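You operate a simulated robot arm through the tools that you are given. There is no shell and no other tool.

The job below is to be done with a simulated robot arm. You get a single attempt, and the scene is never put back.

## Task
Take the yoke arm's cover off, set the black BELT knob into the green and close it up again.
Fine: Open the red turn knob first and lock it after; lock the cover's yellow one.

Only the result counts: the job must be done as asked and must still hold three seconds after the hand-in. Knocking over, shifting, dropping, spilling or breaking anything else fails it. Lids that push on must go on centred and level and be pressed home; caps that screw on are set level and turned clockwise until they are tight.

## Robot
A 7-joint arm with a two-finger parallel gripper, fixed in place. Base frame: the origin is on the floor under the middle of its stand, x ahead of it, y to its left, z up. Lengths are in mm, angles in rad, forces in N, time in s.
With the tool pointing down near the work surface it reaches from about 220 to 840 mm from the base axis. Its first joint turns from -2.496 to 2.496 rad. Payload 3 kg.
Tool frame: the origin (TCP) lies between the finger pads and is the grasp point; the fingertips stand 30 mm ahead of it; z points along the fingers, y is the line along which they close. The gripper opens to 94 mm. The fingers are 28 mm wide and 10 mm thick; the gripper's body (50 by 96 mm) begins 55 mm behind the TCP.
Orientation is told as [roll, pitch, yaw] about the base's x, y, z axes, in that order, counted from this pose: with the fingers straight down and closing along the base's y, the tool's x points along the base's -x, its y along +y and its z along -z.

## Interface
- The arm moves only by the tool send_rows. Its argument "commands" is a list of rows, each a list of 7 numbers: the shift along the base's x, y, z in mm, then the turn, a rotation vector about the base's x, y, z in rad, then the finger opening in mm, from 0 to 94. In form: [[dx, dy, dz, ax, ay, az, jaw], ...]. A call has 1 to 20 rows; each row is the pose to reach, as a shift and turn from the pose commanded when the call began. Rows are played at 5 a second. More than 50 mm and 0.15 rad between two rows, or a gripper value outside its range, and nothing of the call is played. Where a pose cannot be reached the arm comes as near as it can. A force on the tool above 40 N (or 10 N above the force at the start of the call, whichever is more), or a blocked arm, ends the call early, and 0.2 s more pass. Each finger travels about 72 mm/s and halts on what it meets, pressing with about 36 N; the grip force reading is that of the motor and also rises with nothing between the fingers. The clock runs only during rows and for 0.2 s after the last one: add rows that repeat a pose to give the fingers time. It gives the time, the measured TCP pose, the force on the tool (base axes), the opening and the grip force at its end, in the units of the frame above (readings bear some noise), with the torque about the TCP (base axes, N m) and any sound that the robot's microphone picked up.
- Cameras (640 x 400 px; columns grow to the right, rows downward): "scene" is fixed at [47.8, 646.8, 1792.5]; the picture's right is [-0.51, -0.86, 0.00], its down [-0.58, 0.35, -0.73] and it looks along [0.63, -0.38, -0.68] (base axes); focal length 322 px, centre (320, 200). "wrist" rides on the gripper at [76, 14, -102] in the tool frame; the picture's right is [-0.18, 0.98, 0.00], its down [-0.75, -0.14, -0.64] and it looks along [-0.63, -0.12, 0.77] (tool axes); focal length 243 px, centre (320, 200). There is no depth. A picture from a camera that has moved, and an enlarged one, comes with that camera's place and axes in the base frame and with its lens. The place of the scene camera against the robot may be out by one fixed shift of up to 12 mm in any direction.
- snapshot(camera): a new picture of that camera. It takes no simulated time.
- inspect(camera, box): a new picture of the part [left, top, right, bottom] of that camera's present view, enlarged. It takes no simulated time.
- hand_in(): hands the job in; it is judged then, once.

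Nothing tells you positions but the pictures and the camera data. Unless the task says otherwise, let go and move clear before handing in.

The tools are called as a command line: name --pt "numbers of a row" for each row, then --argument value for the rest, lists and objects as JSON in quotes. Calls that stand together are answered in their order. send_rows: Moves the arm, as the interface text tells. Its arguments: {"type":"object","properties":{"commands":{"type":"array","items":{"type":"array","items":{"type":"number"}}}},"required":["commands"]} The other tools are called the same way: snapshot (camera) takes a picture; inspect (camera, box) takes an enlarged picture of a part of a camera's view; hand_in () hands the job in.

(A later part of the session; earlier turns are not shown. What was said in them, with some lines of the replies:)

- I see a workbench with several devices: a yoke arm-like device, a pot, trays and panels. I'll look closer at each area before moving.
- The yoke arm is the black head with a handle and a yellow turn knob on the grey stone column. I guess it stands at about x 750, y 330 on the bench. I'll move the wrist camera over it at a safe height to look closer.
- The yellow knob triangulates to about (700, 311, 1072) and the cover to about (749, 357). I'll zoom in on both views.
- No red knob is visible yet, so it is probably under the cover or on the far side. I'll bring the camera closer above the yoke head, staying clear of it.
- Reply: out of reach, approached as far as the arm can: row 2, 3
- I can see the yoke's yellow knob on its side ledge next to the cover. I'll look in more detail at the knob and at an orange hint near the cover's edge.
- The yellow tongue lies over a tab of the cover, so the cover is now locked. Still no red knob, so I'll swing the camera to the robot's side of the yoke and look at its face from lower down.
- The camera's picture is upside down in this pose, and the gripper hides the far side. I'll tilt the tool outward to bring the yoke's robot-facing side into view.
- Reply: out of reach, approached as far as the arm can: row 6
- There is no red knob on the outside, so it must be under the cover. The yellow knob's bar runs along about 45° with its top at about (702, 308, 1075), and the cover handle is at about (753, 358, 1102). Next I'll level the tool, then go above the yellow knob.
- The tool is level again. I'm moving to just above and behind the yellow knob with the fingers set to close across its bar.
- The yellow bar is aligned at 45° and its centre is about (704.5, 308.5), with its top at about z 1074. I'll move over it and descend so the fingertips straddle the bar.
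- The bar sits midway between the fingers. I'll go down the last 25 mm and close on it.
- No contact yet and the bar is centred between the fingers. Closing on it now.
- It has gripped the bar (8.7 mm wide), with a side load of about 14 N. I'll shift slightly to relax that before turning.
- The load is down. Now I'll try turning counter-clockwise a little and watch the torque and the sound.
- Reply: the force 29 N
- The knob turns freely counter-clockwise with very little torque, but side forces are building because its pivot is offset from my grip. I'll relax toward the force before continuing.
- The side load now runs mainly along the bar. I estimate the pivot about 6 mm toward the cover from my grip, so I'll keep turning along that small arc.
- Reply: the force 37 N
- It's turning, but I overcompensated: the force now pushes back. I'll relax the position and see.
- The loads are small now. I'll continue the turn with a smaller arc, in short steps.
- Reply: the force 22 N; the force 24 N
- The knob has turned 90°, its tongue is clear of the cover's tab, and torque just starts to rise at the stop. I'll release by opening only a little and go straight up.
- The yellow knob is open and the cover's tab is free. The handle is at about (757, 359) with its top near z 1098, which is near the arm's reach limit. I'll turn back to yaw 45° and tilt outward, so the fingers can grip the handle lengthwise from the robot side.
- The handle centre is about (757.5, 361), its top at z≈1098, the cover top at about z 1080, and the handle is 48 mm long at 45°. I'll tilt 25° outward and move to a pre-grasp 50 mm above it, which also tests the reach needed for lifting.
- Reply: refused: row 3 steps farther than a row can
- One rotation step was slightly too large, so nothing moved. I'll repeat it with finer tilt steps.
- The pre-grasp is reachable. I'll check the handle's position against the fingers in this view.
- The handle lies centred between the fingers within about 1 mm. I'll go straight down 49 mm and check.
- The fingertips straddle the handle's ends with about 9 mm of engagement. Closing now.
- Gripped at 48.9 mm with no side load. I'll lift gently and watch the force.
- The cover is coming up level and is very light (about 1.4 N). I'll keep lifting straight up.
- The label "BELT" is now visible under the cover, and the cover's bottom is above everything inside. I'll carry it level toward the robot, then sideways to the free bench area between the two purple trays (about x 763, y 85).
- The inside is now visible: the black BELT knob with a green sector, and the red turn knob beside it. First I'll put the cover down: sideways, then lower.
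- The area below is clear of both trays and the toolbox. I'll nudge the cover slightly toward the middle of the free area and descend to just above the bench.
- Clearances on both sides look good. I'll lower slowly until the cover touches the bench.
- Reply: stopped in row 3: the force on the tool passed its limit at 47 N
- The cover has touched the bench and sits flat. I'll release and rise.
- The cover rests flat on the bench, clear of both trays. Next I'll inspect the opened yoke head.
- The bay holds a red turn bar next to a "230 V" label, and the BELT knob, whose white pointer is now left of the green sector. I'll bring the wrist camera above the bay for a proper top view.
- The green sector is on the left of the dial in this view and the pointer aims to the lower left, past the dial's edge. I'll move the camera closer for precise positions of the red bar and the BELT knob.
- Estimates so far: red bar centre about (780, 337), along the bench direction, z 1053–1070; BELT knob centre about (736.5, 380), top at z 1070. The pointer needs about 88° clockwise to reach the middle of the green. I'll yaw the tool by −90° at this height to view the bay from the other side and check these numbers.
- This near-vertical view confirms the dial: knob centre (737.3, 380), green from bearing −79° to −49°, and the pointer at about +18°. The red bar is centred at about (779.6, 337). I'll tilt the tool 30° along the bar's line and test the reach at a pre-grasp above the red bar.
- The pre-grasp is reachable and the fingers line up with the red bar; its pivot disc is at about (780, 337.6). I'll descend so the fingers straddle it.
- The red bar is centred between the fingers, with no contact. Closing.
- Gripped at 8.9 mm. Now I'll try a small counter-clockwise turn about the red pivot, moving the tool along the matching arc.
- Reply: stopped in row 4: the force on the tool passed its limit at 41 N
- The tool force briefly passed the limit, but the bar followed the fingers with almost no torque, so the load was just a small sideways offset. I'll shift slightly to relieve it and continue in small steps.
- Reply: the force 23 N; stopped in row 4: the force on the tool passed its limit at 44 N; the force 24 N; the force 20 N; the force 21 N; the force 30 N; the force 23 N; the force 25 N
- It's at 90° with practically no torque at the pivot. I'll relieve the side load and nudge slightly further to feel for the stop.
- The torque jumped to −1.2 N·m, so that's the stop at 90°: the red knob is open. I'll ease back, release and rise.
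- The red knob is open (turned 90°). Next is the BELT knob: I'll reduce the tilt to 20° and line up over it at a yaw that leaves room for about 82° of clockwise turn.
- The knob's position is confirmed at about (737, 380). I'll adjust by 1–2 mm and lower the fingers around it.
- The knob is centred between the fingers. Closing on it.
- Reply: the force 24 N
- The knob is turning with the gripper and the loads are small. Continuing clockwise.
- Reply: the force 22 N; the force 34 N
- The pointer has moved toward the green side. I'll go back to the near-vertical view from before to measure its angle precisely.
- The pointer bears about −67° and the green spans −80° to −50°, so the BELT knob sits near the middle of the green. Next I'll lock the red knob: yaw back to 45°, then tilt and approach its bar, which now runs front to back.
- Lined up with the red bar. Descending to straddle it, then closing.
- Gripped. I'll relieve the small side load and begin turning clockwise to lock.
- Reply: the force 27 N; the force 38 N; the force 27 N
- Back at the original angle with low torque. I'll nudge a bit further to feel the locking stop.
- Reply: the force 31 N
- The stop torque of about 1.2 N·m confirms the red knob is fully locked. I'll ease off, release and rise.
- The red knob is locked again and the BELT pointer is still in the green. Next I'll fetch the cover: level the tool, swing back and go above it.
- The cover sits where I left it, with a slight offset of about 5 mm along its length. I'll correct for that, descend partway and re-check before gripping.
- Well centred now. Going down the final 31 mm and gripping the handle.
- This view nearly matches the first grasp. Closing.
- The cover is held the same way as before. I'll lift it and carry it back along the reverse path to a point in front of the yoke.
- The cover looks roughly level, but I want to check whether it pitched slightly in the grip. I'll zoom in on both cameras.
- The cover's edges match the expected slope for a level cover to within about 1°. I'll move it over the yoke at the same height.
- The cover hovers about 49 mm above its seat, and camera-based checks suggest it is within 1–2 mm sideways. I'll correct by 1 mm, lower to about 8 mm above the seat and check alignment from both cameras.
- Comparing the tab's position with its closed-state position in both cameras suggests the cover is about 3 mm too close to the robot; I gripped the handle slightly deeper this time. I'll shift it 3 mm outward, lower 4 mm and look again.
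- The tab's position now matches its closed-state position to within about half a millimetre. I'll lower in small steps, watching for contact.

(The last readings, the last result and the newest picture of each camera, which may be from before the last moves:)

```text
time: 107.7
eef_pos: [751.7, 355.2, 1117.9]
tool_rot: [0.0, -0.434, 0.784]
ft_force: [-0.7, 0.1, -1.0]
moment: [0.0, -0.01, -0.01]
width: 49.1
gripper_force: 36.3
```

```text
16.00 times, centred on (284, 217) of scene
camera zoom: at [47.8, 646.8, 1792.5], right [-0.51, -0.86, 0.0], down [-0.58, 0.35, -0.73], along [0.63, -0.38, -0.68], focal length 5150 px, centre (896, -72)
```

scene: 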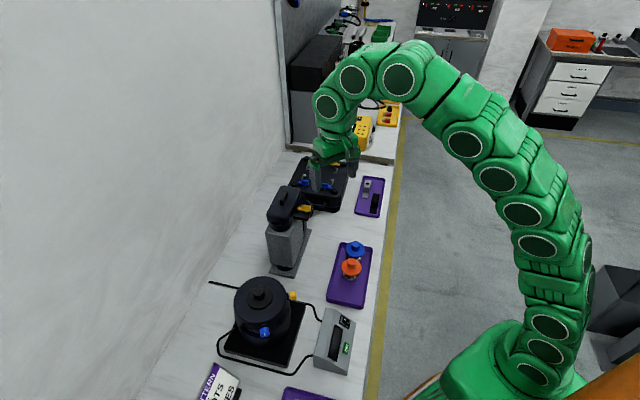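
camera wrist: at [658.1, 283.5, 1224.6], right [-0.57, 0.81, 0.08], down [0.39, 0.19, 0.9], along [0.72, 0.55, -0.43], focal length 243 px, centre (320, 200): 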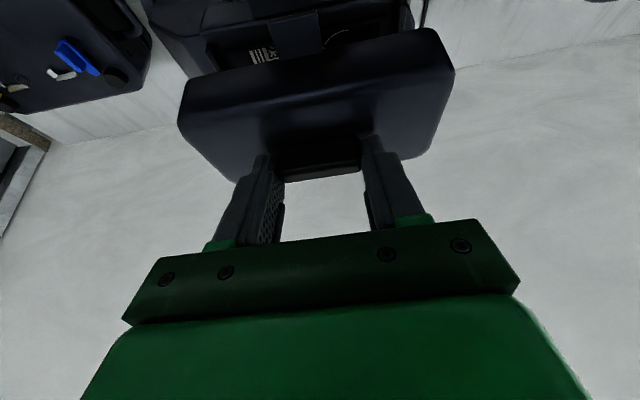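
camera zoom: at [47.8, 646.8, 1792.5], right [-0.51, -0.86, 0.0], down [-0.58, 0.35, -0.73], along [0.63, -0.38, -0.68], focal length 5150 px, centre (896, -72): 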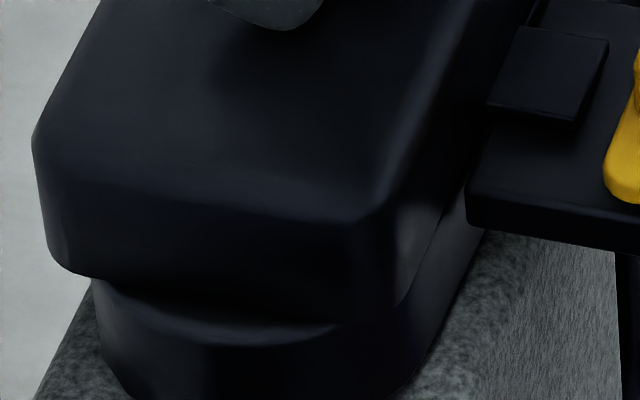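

send_rows --pt "0 0 -1 0 0 0 30" --pt "0 0 -2 0 0 0 30"

inspect --camera "scene" --box '[268, 205, 300, 229]'

```text
time: 108.3
eef_pos: [751.2, 355.0, 1115.4]
tool_rot: [-0.003, -0.436, 0.783]
ft_force: [-0.5, -1.1, -0.5]
moment: [-0.01, -0.02, 0.01]
width: 49.2
gripper_force: 36.1
```

```text
16.00 times, centred on (284, 217) of scene
camera zoom: at [47.8, 646.8, 1792.5], right [-0.51, -0.86, 0.0], down [-0.58, 0.35, -0.73], along [0.63, -0.38, -0.68], focal length 5150 px, centre (896, -72)
```

zoom: 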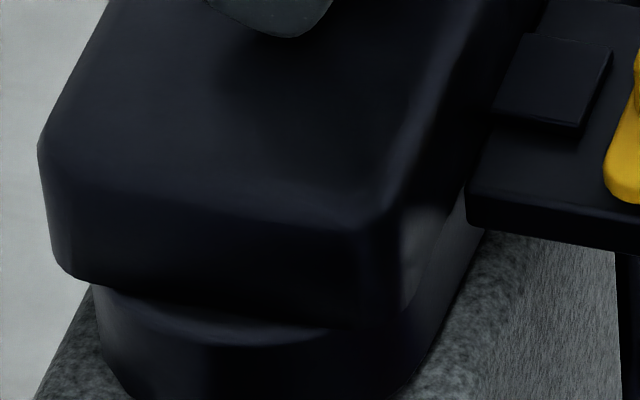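

send_rows --pt "0 0 -0.7 0 0 0 30" --pt "0 0 -1.4 0 0 0 30"

inspect --camera "scene" --box '[268, 205, 300, 229]'

```text
time: 108.9
eef_pos: [751.5, 355.0, 1115.9]
tool_rot: [-0.002, -0.436, 0.784]
ft_force: [-3.0, -0.1, 10.6]
moment: [-0.05, 0.69, 0.01]
width: 49.2
gripper_force: 36.4
```

```text
16.00 times, centred on (284, 217) of scene
camera zoom: at [47.8, 646.8, 1792.5], right [-0.51, -0.86, 0.0], down [-0.58, 0.35, -0.73], along [0.63, -0.38, -0.68], focal length 5150 px, centre (896, -72)
```

zoom: 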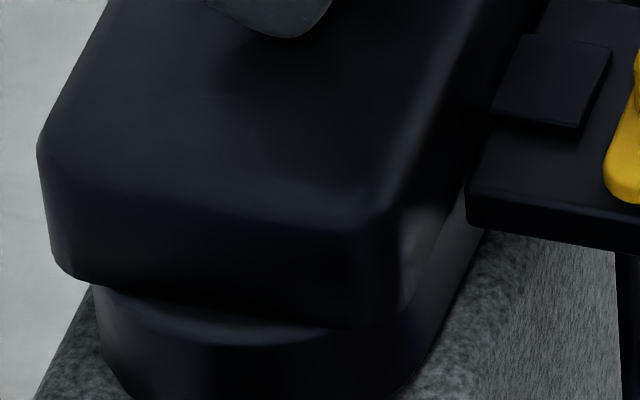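

Contact at about 10 N, and the tab and corner positions in the scene view match the closed state. I'll press gently a little more to see whether it settles.

send_rows --pt "0 0 -0.4 0 0 0 30" --pt "0 0 -0.8 0 0 0 30"

inspect --camera "scene" --box '[260, 170, 330, 220]'

```text
time: 109.5
eef_pos: [752.5, 355.8, 1114.2]
tool_rot: [-0.001, -0.436, 0.784]
ft_force: [-3.4, -4.3, 22.7]
moment: [-0.45, 0.68, 0.06]
width: 49.1
gripper_force: 36.0
```

```text
8.00 times, centred on (295, 195) of scene
camera zoom: at [47.8, 646.8, 1792.5], right [-0.51, -0.86, 0.0], down [-0.58, 0.35, -0.73], along [0.63, -0.38, -0.68], focal length 2575 px, centre (520, 240)
```

zoom: 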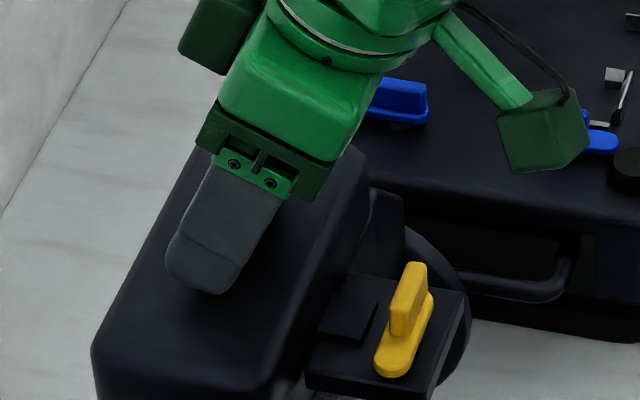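

The tab and cover corner now match the pre-removal picture to within about 1 pixel. I'll release the handle and let the cover settle.

send_rows --pt "0 0 0 0 0 0 52" --pt "0 0 0 0 0 0 62" --pt "0 0 2 0 0 0 70" --pt "0 0 15 0 0 0 70" --pt "0 0 32 0 0 0 70" --pt "-5 -5 50 0 0 0 70"

inspect --camera "scene" --box '[260, 170, 330, 220]'

inspect --camera "scene" --box '[268, 205, 300, 229]'

snapshot --camera "wrist"

```text
time: 110.9
eef_pos: [746.8, 350.3, 1163.1]
tool_rot: [-0.002, -0.434, 0.783]
ft_force: [-0.8, -0.2, 0.2]
moment: [-0.01, 0.02, 0.0]
width: 70.0
gripper_force: 0.0
```

```text
8.00 times, centred on (295, 195) of scene
camera zoom: at [47.8, 646.8, 1792.5], right [-0.51, -0.86, 0.0], down [-0.58, 0.35, -0.73], along [0.63, -0.38, -0.68], focal length 2575 px, centre (520, 240)
```

zoom: 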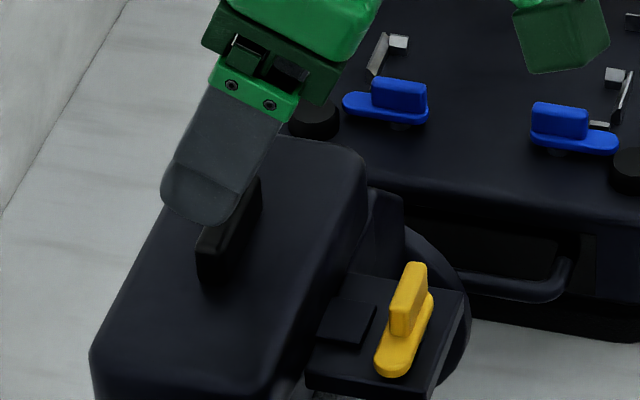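

```text
16.00 times, centred on (284, 217) of scene
camera zoom: at [47.8, 646.8, 1792.5], right [-0.51, -0.86, 0.0], down [-0.58, 0.35, -0.73], along [0.63, -0.38, -0.68], focal length 5150 px, centre (896, -72)
```

zoom: 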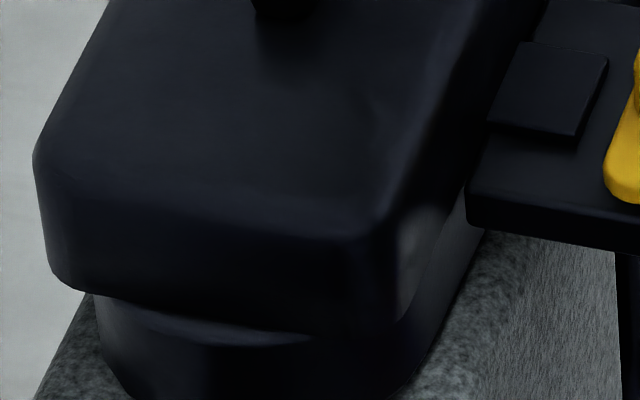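

```text
taken
camera wrist: at [657.0, 281.0, 1222.9], right [-0.57, 0.81, 0.08], down [0.39, 0.19, 0.9], along [0.72, 0.55, -0.43], focal length 243 px, centre (320, 200)
```

wrist: 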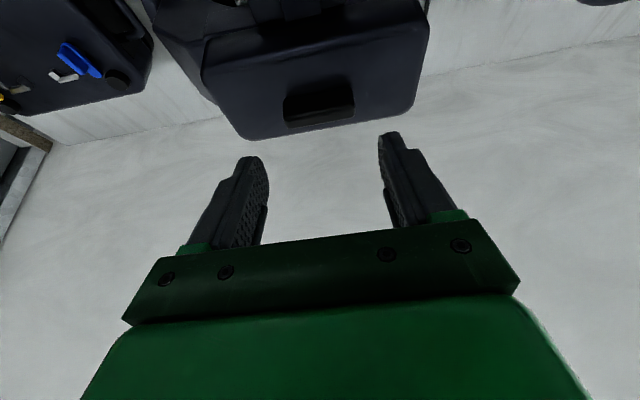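

The cover settled slightly on release. I'll measure the handle's position precisely from the wrist camera, to be sure it is centred.

inspect --camera "wrist" --box '[200, 20, 440, 180]'

inspect --camera "scene" --box '[260, 180, 320, 220]'

```text
2.50 times, centred on (320, 100) of wrist
camera zoom: at [657.0, 281.0, 1222.9], right [-0.57, 0.81, 0.08], down [0.39, 0.19, 0.9], along [0.72, 0.55, -0.43], focal length 606 px, centre (320, 450)
```

zoom: 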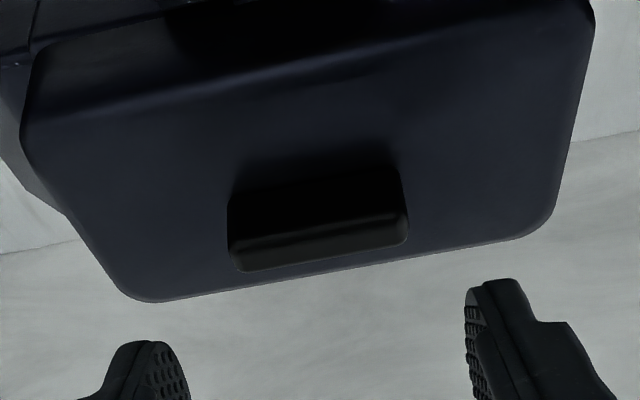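

```text
10.00 times, centred on (290, 200) of scene
camera zoom: at [47.8, 646.8, 1792.5], right [-0.51, -0.86, 0.0], down [-0.58, 0.35, -0.73], along [0.63, -0.38, -0.68], focal length 3219 px, centre (620, 200)
```

zoom: 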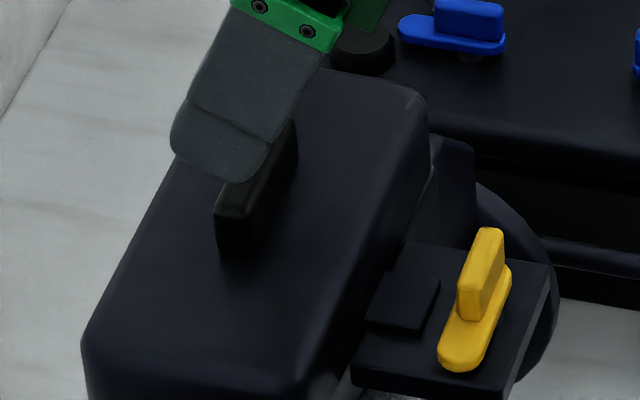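

The cover looks seated to within a couple of millimetres. I'll back off to the low side view used at the start and compare its level and seating directly with the original closed picture.

send_rows --pt "-20 -20 5 0 0 0.01 70" --pt "-50 -50 5 0 0 0.02 70" --pt "-80 -80 5 0 0 0.035 70" --pt "-112 -110 0 0 0 0.05 70" --pt "-144 -142 -10 0 0 0.065 70" --pt "-176 -174 -20 0 0 0.08 70" --pt "-208 -206 -32 0 0 0.09 70" --pt "-240 -237 -44 0 0 0.096 70" --pt "-242 -240 -44 0 0 0.096 70"

send_rows --pt "0 0 0 0.089 -0.0736 0 70" --pt "0 0 0 0.177 -0.147 0 70" --pt "0 0 0 0.266 -0.221 0 70" --pt "0 0 0 0.3547 -0.2944 0 70" --pt "0 0 0 0.3547 -0.2944 0 70"

inspect --camera "wrist" --box '[260, 120, 370, 200]'

inspect --camera "wrist" --box '[200, 0, 400, 200]'

```text
time: 112.9
eef_pos: [502.4, 110.0, 1117.1]
tool_rot: [-0.001, -0.432, 0.878]
ft_force: [-0.4, 0.2, 0.2]
moment: [0.02, 0.04, 0.01]
width: 69.8
gripper_force: 0.0
```

```text
time: 114.1
eef_pos: [504.2, 109.6, 1118.8]
tool_rot: [-0.004, -0.895, 0.882]
ft_force: [0.1, -0.5, -0.7]
moment: [0.0, 0.01, -0.01]
width: 70.2
gripper_force: 0.0
```

```text
5.00 times, centred on (315, 160) of wrist
camera zoom: at [412.2, 20.6, 1123.9], right [-0.68, 0.72, 0.14], down [0.09, -0.11, 0.99], along [0.72, 0.69, 0.01], focal length 1213 px, centre (345, 400)
```

zoom: 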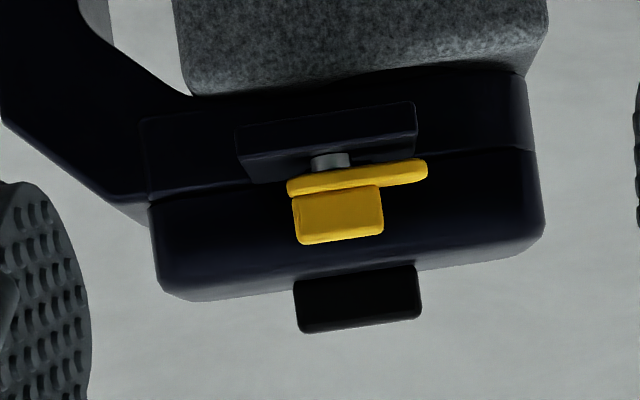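

```text
2.00 times, centred on (300, 100) of wrist
camera zoom: at [412.2, 20.6, 1123.9], right [-0.68, 0.72, 0.14], down [0.09, -0.11, 0.99], along [0.72, 0.69, 0.01], focal length 485 px, centre (360, 400)
```

zoom: 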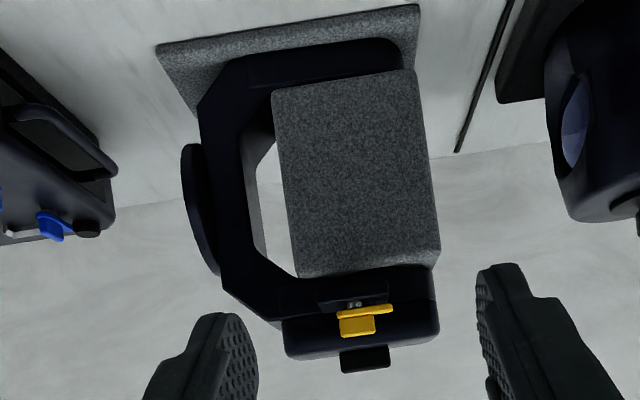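

Seating height and level match the original picture, but the cover is about 2 mm off along its length, toward the −h end. I'll re-grip the handle at the original centred position, which will slide it back, then release without any load.

send_rows --pt "0 0 0 -0.089 0.0736 0 70" --pt "0 0 0 -0.177 0.147 0 70" --pt "0 0 0 -0.266 0.221 0 70" --pt "0 0 0 -0.3547 0.2944 0 70" --pt "0 0 0 -0.3547 0.2944 0 70"

send_rows --pt "2 2 20 0 0 -0.02 70" --pt "30 30 35 0 0 -0.04 70" --pt "62 60 44 0 0 -0.06 70" --pt "94 92 46 0 0 -0.08 70" --pt "126 124 48 0 0 -0.096 70" --pt "158 156 48 0 0 -0.098 70" --pt "190 188 48 0 0 -0.098 70" --pt "220 218 48 0 0 -0.098 70" --pt "240 238 48 0 0 -0.098 70" --pt "246 243 48 0 0 -0.098 70" --pt "246 243 48 0 0 -0.098 70"

inspect --camera "wrist" --box '[200, 20, 440, 180]'

```text
time: 115.3
eef_pos: [504.4, 109.6, 1120.1]
tool_rot: [-0.003, -0.433, 0.88]
ft_force: [0.2, 0.0, 0.7]
moment: [0.01, 0.01, 0.03]
width: 69.8
gripper_force: 0.2
```

```text
time: 117.7
eef_pos: [751.9, 351.9, 1166.1]
tool_rot: [-0.002, -0.436, 0.781]
ft_force: [0.0, 0.8, -0.5]
moment: [0.0, 0.0, 0.0]
width: 70.0
gripper_force: 0.1
```

```text
2.50 times, centred on (320, 100) of wrist
camera zoom: at [660.9, 282.4, 1227.5], right [-0.57, 0.82, 0.08], down [0.39, 0.19, 0.9], along [0.72, 0.55, -0.43], focal length 606 px, centre (320, 450)
```

zoom: 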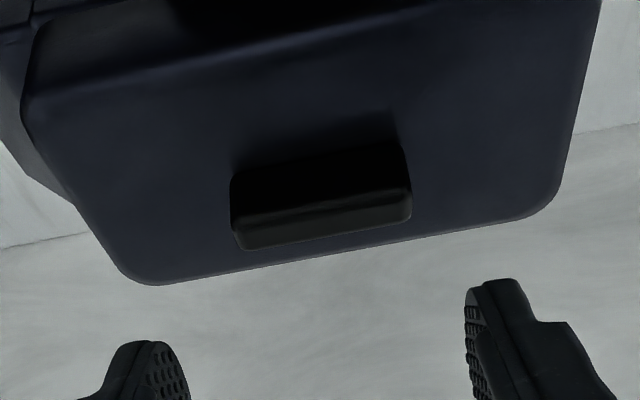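

send_rows --pt "0 1.8 -15 0 0 0.003 70" --pt "0 1.8 -30 0 0 0.003 70" --pt "0 1.8 -42 0 0 0.003 70" --pt "0 1.8 -50 0 0 0.003 70" --pt "0 1.8 -50 0 0 0.003 70"

inspect --camera "wrist" --box '[200, 40, 440, 200]'

```text
time: 118.9
eef_pos: [751.2, 354.9, 1115.7]
tool_rot: [-0.001, -0.435, 0.786]
ft_force: [-0.5, -0.3, 0.2]
moment: [0.01, -0.01, -0.04]
width: 69.9
gripper_force: 0.0
```

```text
2.50 times, centred on (320, 120) of wrist
camera zoom: at [661.2, 284.8, 1177.4], right [-0.58, 0.81, 0.08], down [0.39, 0.19, 0.9], along [0.72, 0.55, -0.43], focal length 606 px, centre (320, 400)
```

zoom: 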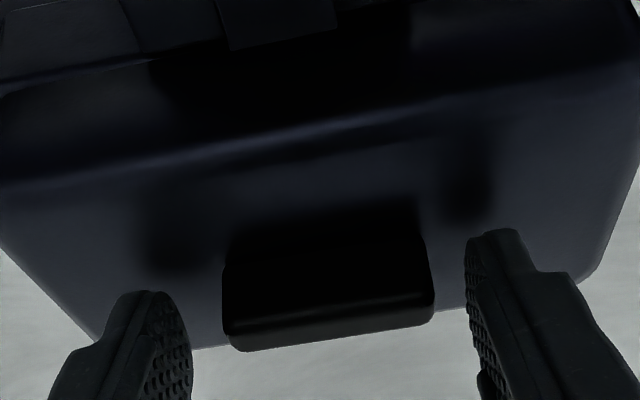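

send_rows --pt "0 0 0 0 0 0 60" --pt "0 0 0 0 0 0 54" --pt "0 0 0 0 0 0 51" --pt "0 0 0 0 0 0 48.5" --pt "0 0 0 0 0 0 48.5"

inspect --camera "wrist" --box '[200, 40, 440, 200]'

inspect --camera "scene" --box '[260, 170, 330, 220]'

```text
time: 120.1
eef_pos: [751.2, 354.8, 1116.6]
tool_rot: [-0.001, -0.435, 0.784]
ft_force: [1.1, 0.2, 1.0]
moment: [0.01, 0.01, 0.02]
width: 49.8
gripper_force: 1.2
```

```text
2.50 times, centred on (320, 120) of wrist
camera zoom: at [661.2, 284.8, 1177.5], right [-0.58, 0.81, 0.08], down [0.39, 0.19, 0.9], along [0.72, 0.55, -0.43], focal length 606 px, centre (320, 400)
```

zoom: 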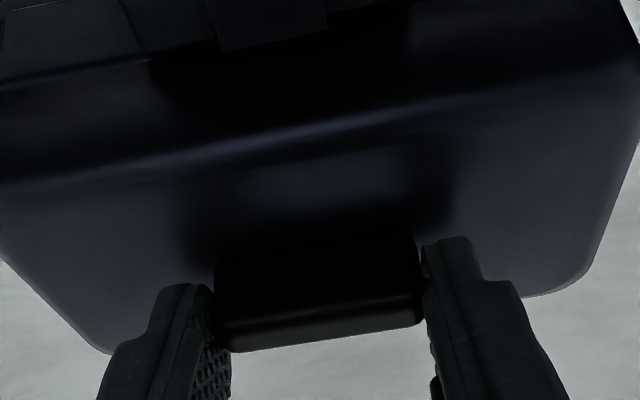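

```text
8.00 times, centred on (295, 195) of scene
camera zoom: at [47.8, 646.8, 1792.5], right [-0.51, -0.86, 0.0], down [-0.58, 0.35, -0.73], along [0.63, -0.38, -0.68], focal length 2575 px, centre (520, 240)
```

zoom: 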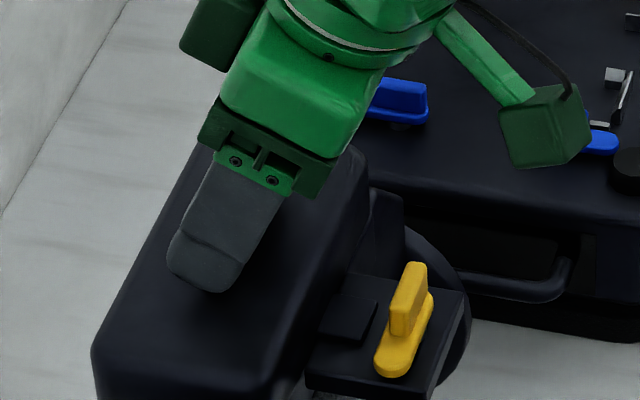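

The cover slid back: the tab again matches its original position. I'll open gently with no load and rise straight up.

send_rows --pt "0 0 0 0 0 0 52" --pt "0 0 0 0 0 0 56" --pt "0 0 0 0 0 0 62" --pt "0 0 0 0 0 0 70" --pt "0 0 8 0 0 0 70" --pt "0 0 22 0 0 0 70" --pt "0 0 40 0 0 0 70" --pt "-3 -3 50 0 0 0 70"

inspect --camera "wrist" --box '[200, 20, 440, 180]'

inspect --camera "scene" --box '[260, 170, 330, 220]'

```text
time: 121.9
eef_pos: [748.6, 350.2, 1166.8]
tool_rot: [-0.003, -0.435, 0.784]
ft_force: [-0.5, 0.7, -0.9]
moment: [-0.02, 0.0, 0.0]
width: 69.8
gripper_force: 0.0
```

```text
2.50 times, centred on (320, 100) of wrist
camera zoom: at [657.9, 281.8, 1227.5], right [-0.58, 0.81, 0.08], down [0.39, 0.19, 0.9], along [0.72, 0.55, -0.43], focal length 606 px, centre (320, 450)
```

zoom: 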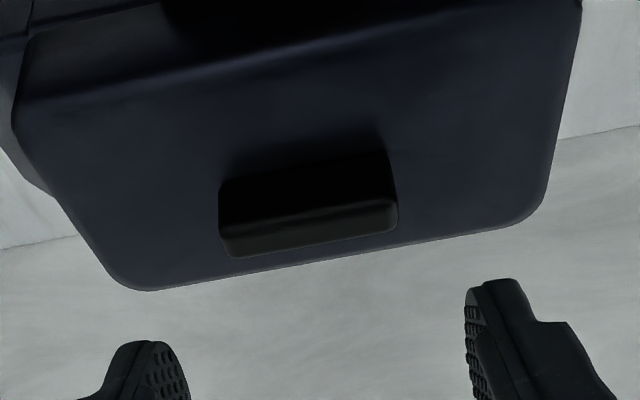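

```text
8.00 times, centred on (295, 195) of scene
camera zoom: at [47.8, 646.8, 1792.5], right [-0.51, -0.86, 0.0], down [-0.58, 0.35, -0.73], along [0.63, -0.38, -0.68], focal length 2575 px, centre (520, 240)
```

zoom: 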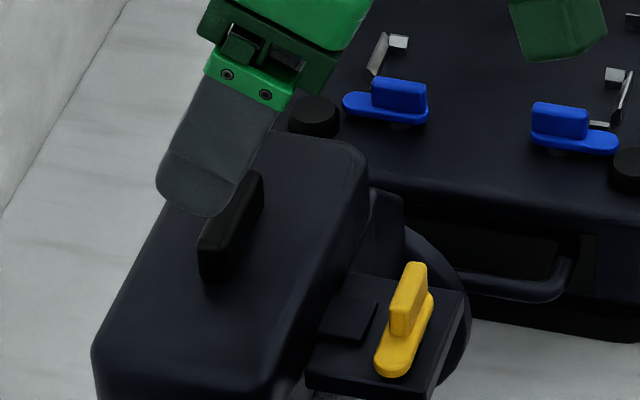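

Handle and tab are back at the original position (h≈280, n≈791). Next I'll press the cover home by pushing down on the centre of the handle with closed fingertips.

send_rows --pt "0 0 0 0 0 0 40" --pt "2 2 0 0 0 0 10" --pt "6 6 0 0 0 0 0" --pt "9.3 10.0 -5 0 0 0 0" --pt "9.3 10.0 -12 0 0 0 0" --pt "9.3 10.0 -20 0 0 0 0" --pt "9.3 10.0 -26 0 0 0 0"

inspect --camera "wrist" --box '[200, 40, 440, 200]'

inspect --camera "scene" --box '[260, 170, 330, 220]'

```text
time: 123.5
eef_pos: [757.7, 361.4, 1141.6]
tool_rot: [-0.002, -0.435, 0.784]
ft_force: [-1.2, -0.2, 0.2]
moment: [0.02, 0.0, 0.01]
width: 0.0
gripper_force: 33.1
```

```text
2.50 times, centred on (320, 120) of wrist
camera zoom: at [667.7, 291.8, 1202.3], right [-0.58, 0.81, 0.08], down [0.39, 0.19, 0.9], along [0.72, 0.55, -0.43], focal length 606 px, centre (320, 400)
```

zoom: 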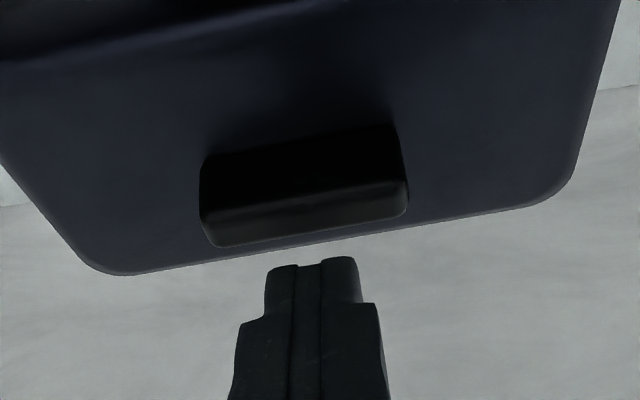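

```text
8.00 times, centred on (295, 195) of scene
camera zoom: at [47.8, 646.8, 1792.5], right [-0.51, -0.86, 0.0], down [-0.58, 0.35, -0.73], along [0.63, -0.38, -0.68], focal length 2575 px, centre (520, 240)
```

zoom: 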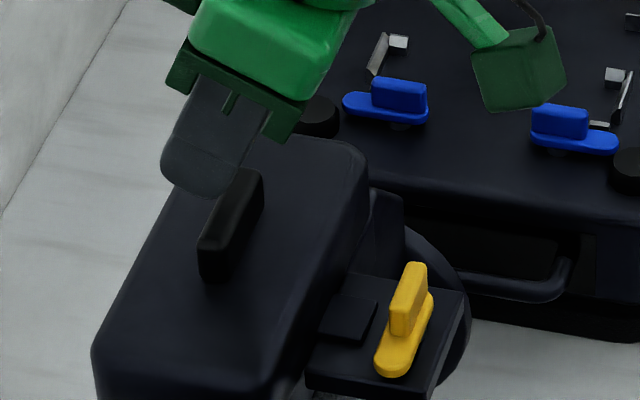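

send_rows --pt "0.3 0.3 -4 0 0 0 0" --pt "0.3 0.3 -8 0 0 0 0" --pt "0.3 0.3 -9.5 0 0 0 0"

send_rows --pt "0 0 -0.7 0 0 0 0" --pt "0 0 -1.4 0 0 0 0"

```text
time: 124.3
eef_pos: [758.5, 362.7, 1134.8]
tool_rot: [-0.004, -0.441, 0.786]
ft_force: [-7.0, -4.1, 35.6]
moment: [-0.16, 0.23, 0.02]
width: 0.0
gripper_force: 33.2
```

```text
time: 124.7
eef_pos: [758.4, 362.1, 1136.2]
tool_rot: [-0.002, -0.443, 0.784]
ft_force: [0.3, -0.3, 3.0]
moment: [0.0, -0.02, -0.06]
width: 0.2
gripper_force: 33.1
stopped in row 1: the force on the tool passed its limit at 49 N (the readings are from after the stop); the commanded pose is now the measured one
```

That pressed the handle down with 35–49 N and found firm resistance. I'll rise and check the cover.

send_rows --pt "0 0 5 0 0 0 0" --pt "0 0 15 0 0 0 0" --pt "-5 -5 28 0 0 0 20" --pt "-12 -12 32 0 0 0 40"

inspect --camera "scene" --box '[260, 170, 330, 220]'

inspect --camera "scene" --box '[268, 205, 300, 229]'

inspect --camera "wrist" --box '[200, 20, 440, 180]'

```text
time: 125.7
eef_pos: [745.9, 350.9, 1166.5]
tool_rot: [-0.003, -0.443, 0.783]
ft_force: [-0.4, -0.5, -0.1]
moment: [0.0, 0.02, 0.0]
width: 40.2
gripper_force: 0.1
```

```text
8.00 times, centred on (295, 195) of scene
camera zoom: at [47.8, 646.8, 1792.5], right [-0.51, -0.86, 0.0], down [-0.58, 0.35, -0.73], along [0.63, -0.38, -0.68], focal length 2575 px, centre (520, 240)
```

zoom: 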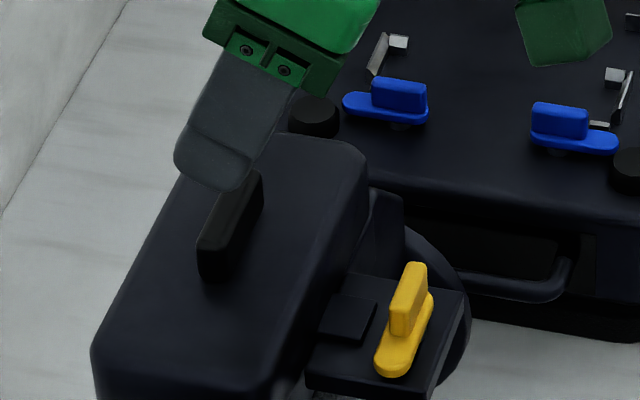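

```text
16.00 times, centred on (284, 217) of scene
camera zoom: at [47.8, 646.8, 1792.5], right [-0.51, -0.86, 0.0], down [-0.58, 0.35, -0.73], along [0.63, -0.38, -0.68], focal length 5150 px, centre (896, -72)
```

zoom: 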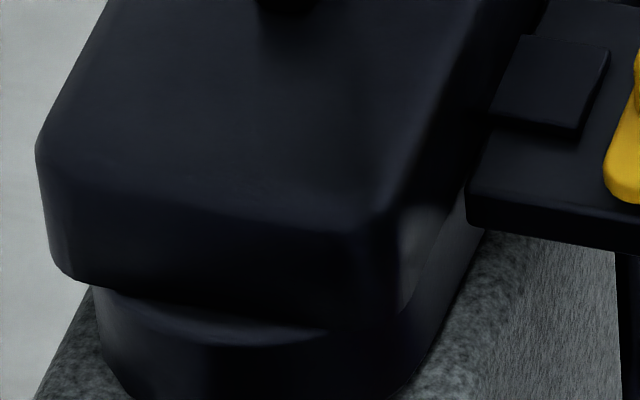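

```text
2.50 times, centred on (320, 100) of wrist
camera zoom: at [656.2, 280.6, 1226.6], right [-0.58, 0.81, 0.08], down [0.39, 0.19, 0.9], along [0.72, 0.55, -0.42], focal length 606 px, centre (320, 450)
```

zoom: 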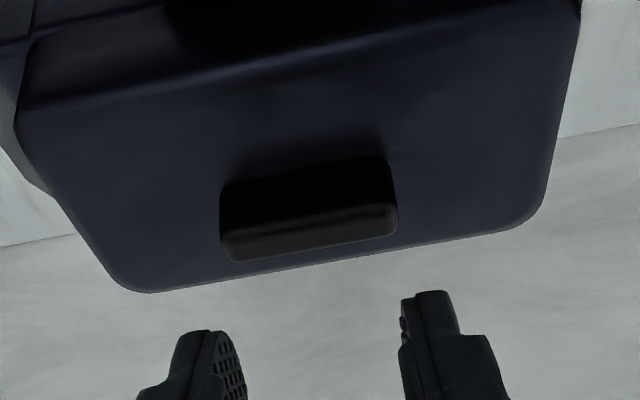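

The cover is seated, level and in its original position. Next I'll lock the yellow knob: level the tool, yaw to match the open bar and go above the pivot at about (704, 309).

send_rows --pt "-10 -10 5 -0.104 0.1047 0 24" --pt "-22 -22 8 -0.208 0.2093 0 24" --pt "-34 -34 8 -0.3125 0.314 0 24" --pt "-42 -42 4 -0.3125 0.314 0 24" --pt "-42 -42 4 -0.3125 0.314 0 24"

send_rows --pt "0 0 0 0 0 0.14 24" --pt "0 0 0 0 0 0.28 24" --pt "0 0 0 0 0 0.42 24" --pt "0 0 0 0 0 0.56 24" --pt "0 0 0 0 0 0.7 24" --pt "0 0 0 0 0 0.84 24" --pt "0 0 0 0 0 0.98 24" --pt "0 0 0 0 0 1.12 24" --pt "0 0 0 0 0 1.26 24" --pt "0 0 0 0 0 1.4 24" --pt "0 0 0 0 0 1.54 24" --pt "0 0 0 0 0 1.577 24" --pt "0 0 0 0 0 1.577 24"

snapshot --camera "wrist"

inspect --camera "wrist" --box '[240, 60, 400, 180]'

```text
time: 126.8
eef_pos: [704.3, 308.4, 1171.0]
tool_rot: [-0.001, 0.004, 0.785]
ft_force: [0.2, 0.2, -0.2]
moment: [-0.01, -0.02, -0.02]
width: 24.2
gripper_force: 0.0
```

```text
time: 129.7
eef_pos: [704.2, 308.6, 1170.0]
tool_rot: [-0.003, 0.002, 2.361]
ft_force: [-0.2, -0.3, 0.0]
moment: [0.03, 0.02, 0.02]
width: 23.8
gripper_force: 0.0
```

```text
taken
camera wrist: at [748.1, 244.3, 1273.0], right [-0.82, -0.57, 0.0], down [-0.44, 0.63, 0.64], along [-0.36, 0.53, -0.77], focal length 243 px, centre (320, 200)
```

wrist: 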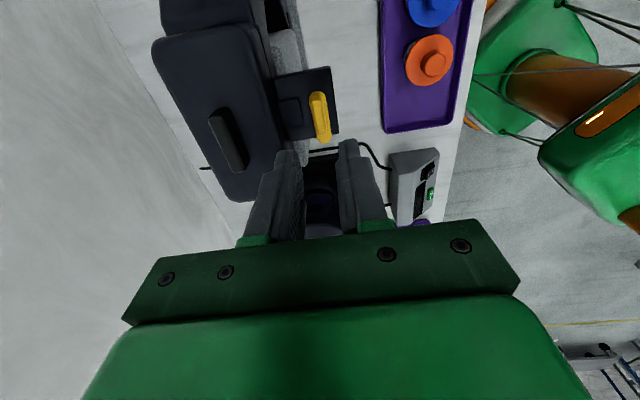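

```text
3.33 times, centred on (320, 120) of wrist
camera zoom: at [748.1, 244.3, 1273.0], right [-0.82, -0.57, 0.0], down [-0.44, 0.63, 0.64], along [-0.36, 0.53, -0.77], focal length 809 px, centre (320, 467)
```

zoom: 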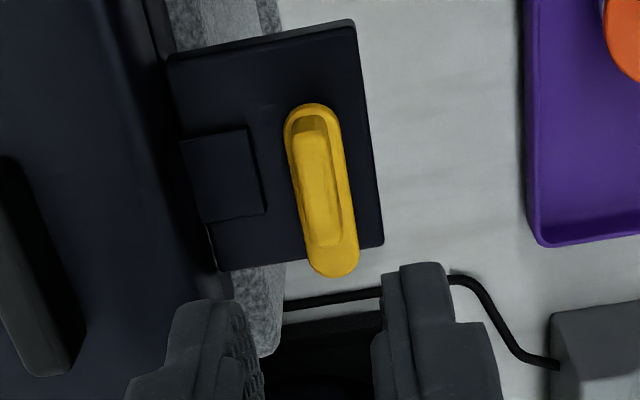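

The open bar is below the fingers. I'll move 1 mm to sit on the pivot, then descend.

send_rows --pt "0.6 1.2 -15 0 0 0 24" --pt "0.6 1.2 -32 0 0 0 24" --pt "0.6 1.2 -48 0 0 0 24" --pt "0.6 1.2 -60 0 0 0 24" --pt "0.6 1.2 -70 0 0 0 24" --pt "0.6 1.2 -76 0 0 0 24" --pt "0.6 1.2 -76 0 0 0 24"

inspect --camera "wrist" --box '[240, 60, 400, 180]'

send_rows --pt "0 0 0 0 0 0 12" --pt "0 0 0 0 0 0 0" --pt "0 0 0 0 0 0 0"

```text
time: 131.2
eef_pos: [705.6, 311.1, 1095.5]
tool_rot: [-0.001, 0.002, 2.361]
ft_force: [-0.6, 0.0, 0.2]
moment: [-0.01, -0.03, -0.02]
width: 24.0
gripper_force: 0.1
```

```text
3.33 times, centred on (320, 120) of wrist
camera zoom: at [749.1, 246.1, 1197.7], right [-0.82, -0.57, 0.0], down [-0.44, 0.63, 0.64], along [-0.36, 0.53, -0.77], focal length 809 px, centre (320, 467)
```

zoom: 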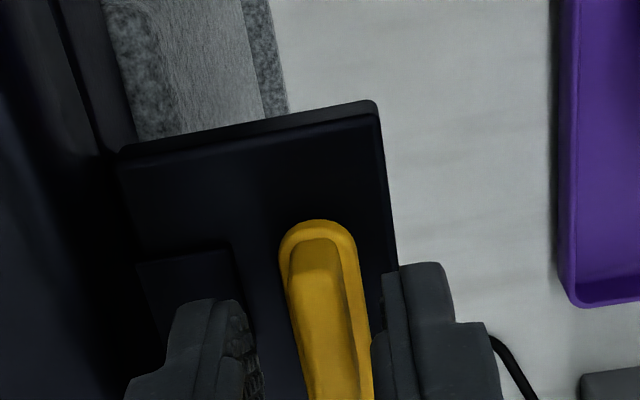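

```text
time: 132.1
eef_pos: [705.3, 309.7, 1095.3]
tool_rot: [0.0, 0.002, 2.362]
ft_force: [-29.3, -19.5, 2.8]
moment: [-0.53, 0.68, -0.27]
width: 9.0
gripper_force: 42.4
```

Gripped, with a side load toward the robot. I'll relieve that before turning clockwise to lock.

send_rows --pt "-0.5 -0.4 0 0 0 0 0" --pt "-1.0 -0.8 0 0 0 0 0"

```text
time: 132.7
eef_pos: [703.5, 309.9, 1095.4]
tool_rot: [-0.006, 0.002, 2.361]
ft_force: [-16.2, -14.2, 13.2]
moment: [0.38, 1.27, -0.26]
width: 9.1
gripper_force: 42.7
```

send_rows --pt "-0.6 -0.5 0.3 0 0 0 0" --pt "-0.6 -0.5 0.3 0 0 -0.05 0" --pt "-0.6 -0.5 0.3 0 0 -0.1 0" --pt "-0.6 -0.5 0.3 0 0 -0.15 0" --pt "-0.6 -0.5 0.3 0 0 -0.2 0"

```text
time: 134.0
eef_pos: [703.7, 309.5, 1096.6]
tool_rot: [-0.007, 0.003, 2.163]
ft_force: [4.5, 6.2, -5.2]
moment: [-0.16, -0.13, 0.01]
width: 8.8
gripper_force: 43.3
stopped in row 5: the force on the tool passed its limit at 42 N (the readings are from after the stop); the commanded pose is now the measured one
```

send_rows --pt "0.2 0.2 -0.3 0 0 -0.04 0" --pt "0.2 0.2 -0.3 0 0 -0.08 0" --pt "0.2 0.2 -0.3 0 0 -0.12 0"

inspect --camera "wrist" --box '[240, 60, 400, 180]'

```text
time: 134.8
eef_pos: [704.1, 309.6, 1095.6]
tool_rot: [-0.004, 0.0, 2.041]
ft_force: [-5.8, 1.9, -0.7]
moment: [-0.12, 0.29, 0.02]
width: 8.8
gripper_force: 43.4
```

```text
3.33 times, centred on (320, 120) of wrist
camera zoom: at [725.8, 234.6, 1197.8], right [-0.96, -0.28, -0.01], down [-0.22, 0.74, 0.64], along [-0.18, 0.62, -0.77], focal length 809 px, centre (320, 467)
```

zoom: 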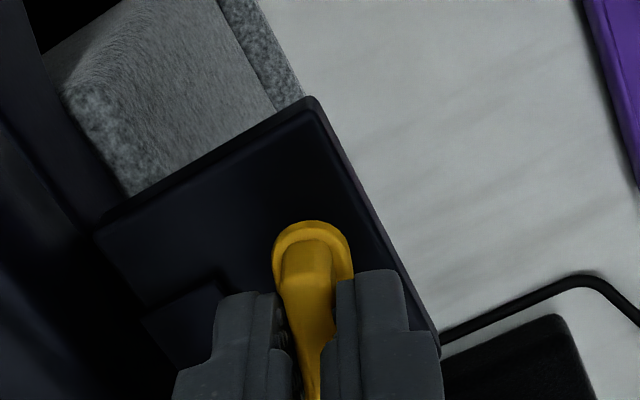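

The knob turns with the fingers and loads are low. Continuing clockwise in place.

send_rows --pt "-0.1 0 0 0 0 -0.06 0" --pt "-0.1 0 0 0 0 -0.12 0" --pt "-0.1 0 0 0 0 -0.18 0" --pt "-0.1 0 0 0 0 -0.24 0"

```text
time: 135.8
eef_pos: [704.9, 310.5, 1095.2]
tool_rot: [-0.01, 0.004, 1.802]
ft_force: [7.6, 4.8, 3.3]
moment: [0.0, 0.05, 0.01]
width: 8.7
gripper_force: 42.5
```

send_rows --pt "0.2 0.1 0 0 0 -0.06 0" --pt "0.2 0.1 0 0 0 -0.12 0" --pt "0.2 0.1 0 0 0 -0.18 0" --pt "0.2 0.1 0 0 0 -0.24 0" --pt "0.2 0.1 0 0 0 -0.3 0"

```text
time: 137.0
eef_pos: [704.8, 311.0, 1096.1]
tool_rot: [-0.007, 0.001, 1.5]
ft_force: [32.3, 5.6, -1.6]
moment: [0.56, -0.65, 0.04]
width: 9.0
gripper_force: 42.5
```

send_rows --pt "0.6 0.15 0 0 0 0 0" --pt "1.2 0.3 0 0 0 0 0" --pt "1.2 0.3 0 0 0 -0.05 0" --pt "1.2 0.3 0 0 0 -0.1 0" --pt "1.2 0.3 0 0 0 -0.15 0"

inspect --camera "wrist" --box '[240, 60, 400, 180]'

```text
time: 138.2
eef_pos: [705.0, 310.5, 1096.3]
tool_rot: [-0.005, 0.002, 1.351]
ft_force: [4.8, -4.4, -4.8]
moment: [-0.31, 0.11, -0.02]
width: 8.9
gripper_force: 43.3
```

```text
3.33 times, centred on (320, 120) of wrist
camera zoom: at [674.4, 238.5, 1197.9], right [-0.92, 0.39, -0.01], down [0.3, 0.71, 0.64], along [0.26, 0.59, -0.77], focal length 809 px, centre (320, 467)
```

zoom: 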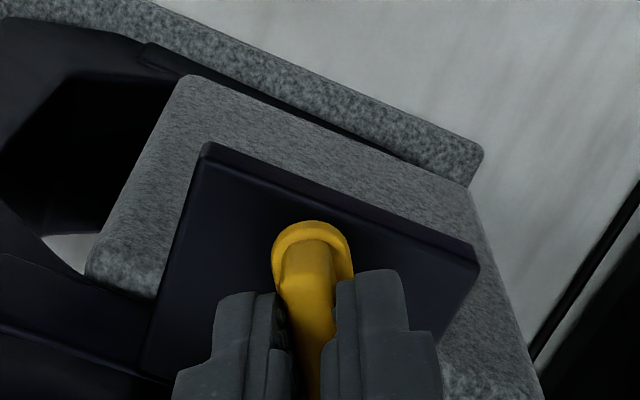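

send_rows --pt "0.2 -0.2 0 0 0 -0.06 0" --pt "0.2 -0.2 0 0 0 -0.12 0" --pt "0.2 -0.2 0 0 0 -0.18 0" --pt "0.2 -0.2 0 0 0 -0.24 0"

```text
time: 139.2
eef_pos: [706.3, 310.5, 1095.7]
tool_rot: [-0.004, 0.002, 1.112]
ft_force: [-12.0, 2.8, -18.3]
moment: [1.14, 0.0, -0.01]
width: 8.8
gripper_force: 42.5
```

send_rows --pt "-0.4 0.2 -0.5 0 0 0 0" --pt "-0.4 0.2 -0.5 0 0 -0.05 0" --pt "-0.4 0.2 -0.5 0 0 -0.1 0" --pt "-0.4 0.2 -0.5 0 0 -0.15 0" --pt "-0.4 0.2 -0.5 0 0 -0.2 0"

inspect --camera "scene" --box '[260, 170, 330, 220]'

```text
time: 140.4
eef_pos: [704.9, 309.8, 1095.7]
tool_rot: [-0.006, 0.001, 0.911]
ft_force: [-3.7, -5.9, 2.7]
moment: [0.75, -0.31, -0.04]
width: 8.8
gripper_force: 42.8
```

```text
8.00 times, centred on (295, 195) of scene
camera zoom: at [47.8, 646.8, 1792.5], right [-0.51, -0.86, 0.0], down [-0.58, 0.35, -0.73], along [0.63, -0.38, -0.68], focal length 2575 px, centre (520, 240)
```

zoom: 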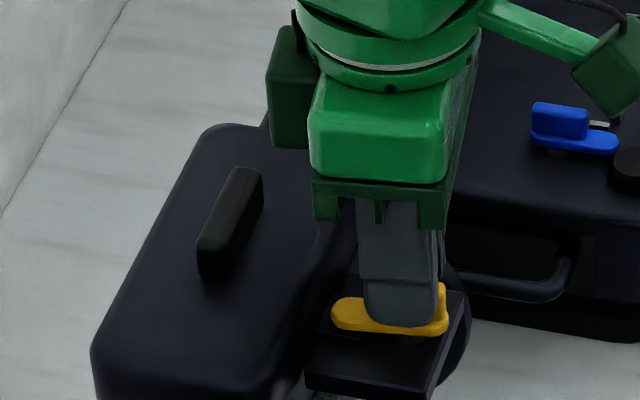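

The tongue is sliding over the tab. Now the last part to the stop.

send_rows --pt "-0.1 -0.2 0 0 0 -0.04 0" --pt "-0.1 -0.2 0 0 0 -0.08 0" --pt "-0.1 -0.2 0 0 0 -0.12 0"

send_rows --pt "0 0 0 0 0 -0.02 0" --pt "0 0 0 0 0 -0.04 0"

```text
time: 141.2
eef_pos: [705.2, 310.7, 1095.1]
tool_rot: [-0.008, 0.0, 0.79]
ft_force: [3.2, -5.7, 11.8]
moment: [-0.76, 0.8, 0.03]
width: 8.7
gripper_force: 42.5
```

```text
time: 141.8
eef_pos: [704.8, 310.0, 1095.1]
tool_rot: [-0.008, 0.002, 0.751]
ft_force: [6.8, -4.0, 8.3]
moment: [0.17, -0.01, 1.32]
width: 8.9
gripper_force: 42.9
```

The stop torque of 1.3 N·m shows the yellow knob is fully locked. I'll ease off, release and rise.

send_rows --pt "-0.2 0.1 0 0 0 0.035 0" --pt "-0.2 0.1 0 0 0 0.035 24" --pt "-0.2 0.1 0 0 0 0.035 30" --pt "-0.2 0.1 15 0 0 0.035 30" --pt "-0.2 0.1 40 0 0 0.035 30" --pt "-0.2 0.1 75 0 0 0.035 50" --pt "-0.2 0.1 75 0 0 0.035 50"

inspect --camera "scene" --box '[260, 180, 320, 220]'

inspect --camera "wrist" --box '[220, 80, 420, 240]'

```text
time: 143.4
eef_pos: [705.8, 311.1, 1169.7]
tool_rot: [-0.007, 0.003, 0.787]
ft_force: [0.0, 0.5, 0.0]
moment: [-0.03, -0.01, -0.04]
width: 49.9
gripper_force: 0.1
```

```text
10.00 times, centred on (290, 200) of scene
camera zoom: at [47.8, 646.8, 1792.5], right [-0.51, -0.86, 0.0], down [-0.58, 0.35, -0.73], along [0.63, -0.38, -0.68], focal length 3219 px, centre (620, 200)
```

zoom: 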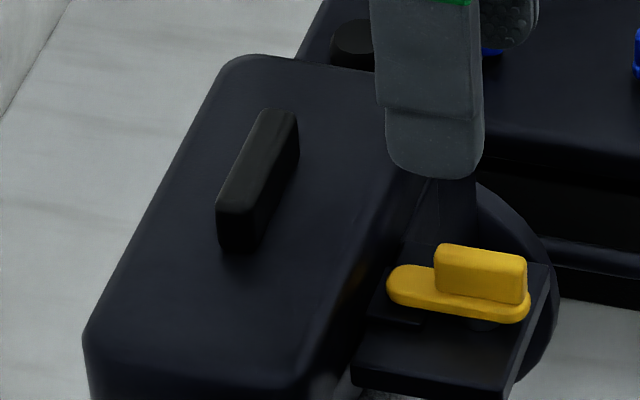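

```text
2.50 times, centred on (320, 160) of wrist
camera zoom: at [642.3, 267.2, 1272.3], right [-0.57, 0.82, -0.01], down [0.63, 0.44, 0.64], along [0.53, 0.36, -0.77], focal length 606 px, centre (320, 300)
```

zoom: 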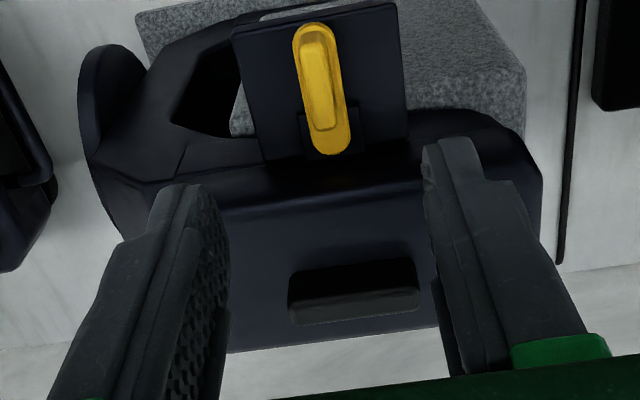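

The yoke head now looks the same as at the start: cover on, yellow tongue over the tab. I'll move the arm clear and take a final look at the whole bench.

send_rows --pt "-20 -20 10 0 0 0 60" --pt "-50 -50 20 0 0 -0.1 70" --pt "-82 -80 35 0 0 -0.2 80" --pt "-115 -110 50 0 0 -0.3 90" --pt "-148 -140 65 0 0 -0.4 90" --pt "-180 -170 80 0 0 -0.5 90" --pt "-210 -200 90 0 0 -0.6 90" --pt "-230 -220 95 0 0 -0.7 90" --pt "-230 -220 95 0 0 -0.7 90"

snapshot --camera "scene"

inspect --camera "scene" --box '[200, 140, 400, 265]'

inspect --camera "scene" --box '[260, 180, 320, 220]'

inspect --camera "scene" --box '[268, 205, 300, 229]'

```text
time: 145.4
eef_pos: [476.8, 89.8, 1263.9]
tool_rot: [-0.009, 0.002, 0.085]
ft_force: [-0.3, 0.3, 1.0]
moment: [0.01, -0.02, 0.0]
width: 90.1
gripper_force: 0.0
```

```text
taken
```

scene: 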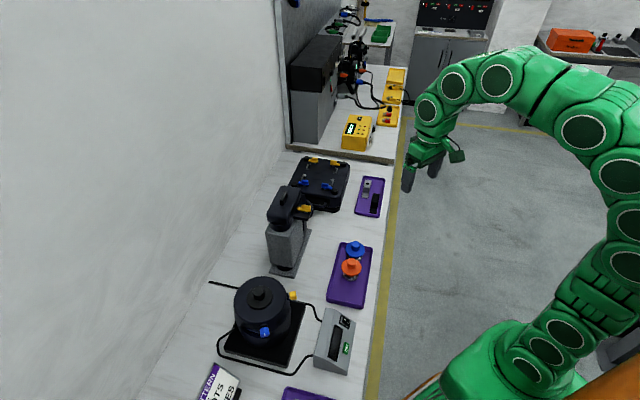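

```text
3.20 times, centred on (300, 202) of scene
camera zoom: at [47.8, 646.8, 1792.5], right [-0.51, -0.86, 0.0], down [-0.58, 0.35, -0.73], along [0.63, -0.38, -0.68], focal length 1030 px, centre (384, 192)
```

zoom: 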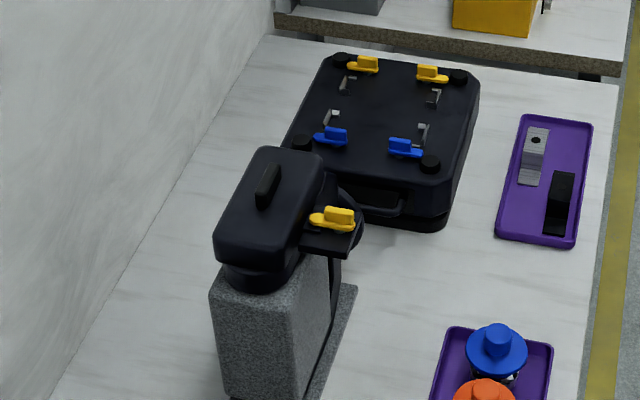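

```text
10.00 times, centred on (290, 200) of scene
camera zoom: at [47.8, 646.8, 1792.5], right [-0.51, -0.86, 0.0], down [-0.58, 0.35, -0.73], along [0.63, -0.38, -0.68], focal length 3219 px, centre (620, 200)
```

zoom: 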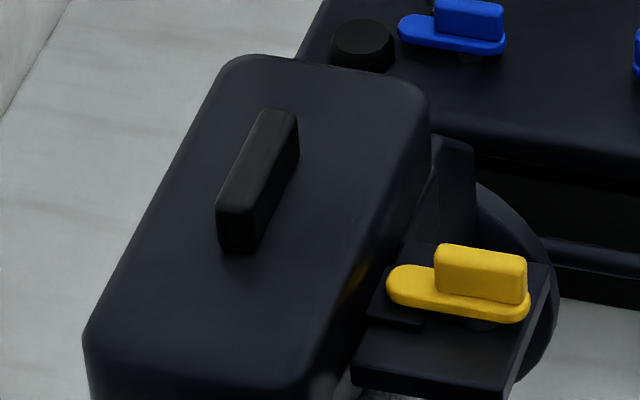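

```text
16.00 times, centred on (284, 217) of scene
camera zoom: at [47.8, 646.8, 1792.5], right [-0.51, -0.86, 0.0], down [-0.58, 0.35, -0.73], along [0.63, -0.38, -0.68], focal length 5150 px, centre (896, -72)
```

zoom: 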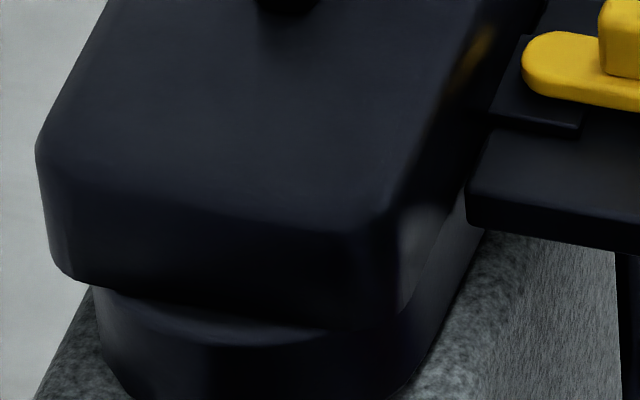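

The bench looks as it did at the start. The cover is seated level with the yellow tongue over its tab, the red knob is locked under it, the BELT knob is in the green, and nothing else has moved. The gripper is clear, so I'm handing in.

hand_in

```text
The job is handed in.
```

I handed the job in: the BELT knob is set in the green, the cover is back on the yoke arm, and both turn knobs are locked. I don't have the judged result.

- **Red turn knob:** I opened it a quarter turn to its stop before touching BELT. Afterwards I turned it back to its locked stop.
- **BELT knob:** The pointer sits near the middle of the green. I measured its angle from the wrist camera before the cover went back on.
- **Cover:** It landed about 2 mm off along its length on the first try. I slid it back to its original position and pressed it home with about 35–49 N. From the scene camera it looks the same as before I took it off.
- **Yellow knob:** Turned back to its locked stop, with its tongue over the cover's tab.

In the last picture nothing else on the bench had moved, and the arm is clear of the work.
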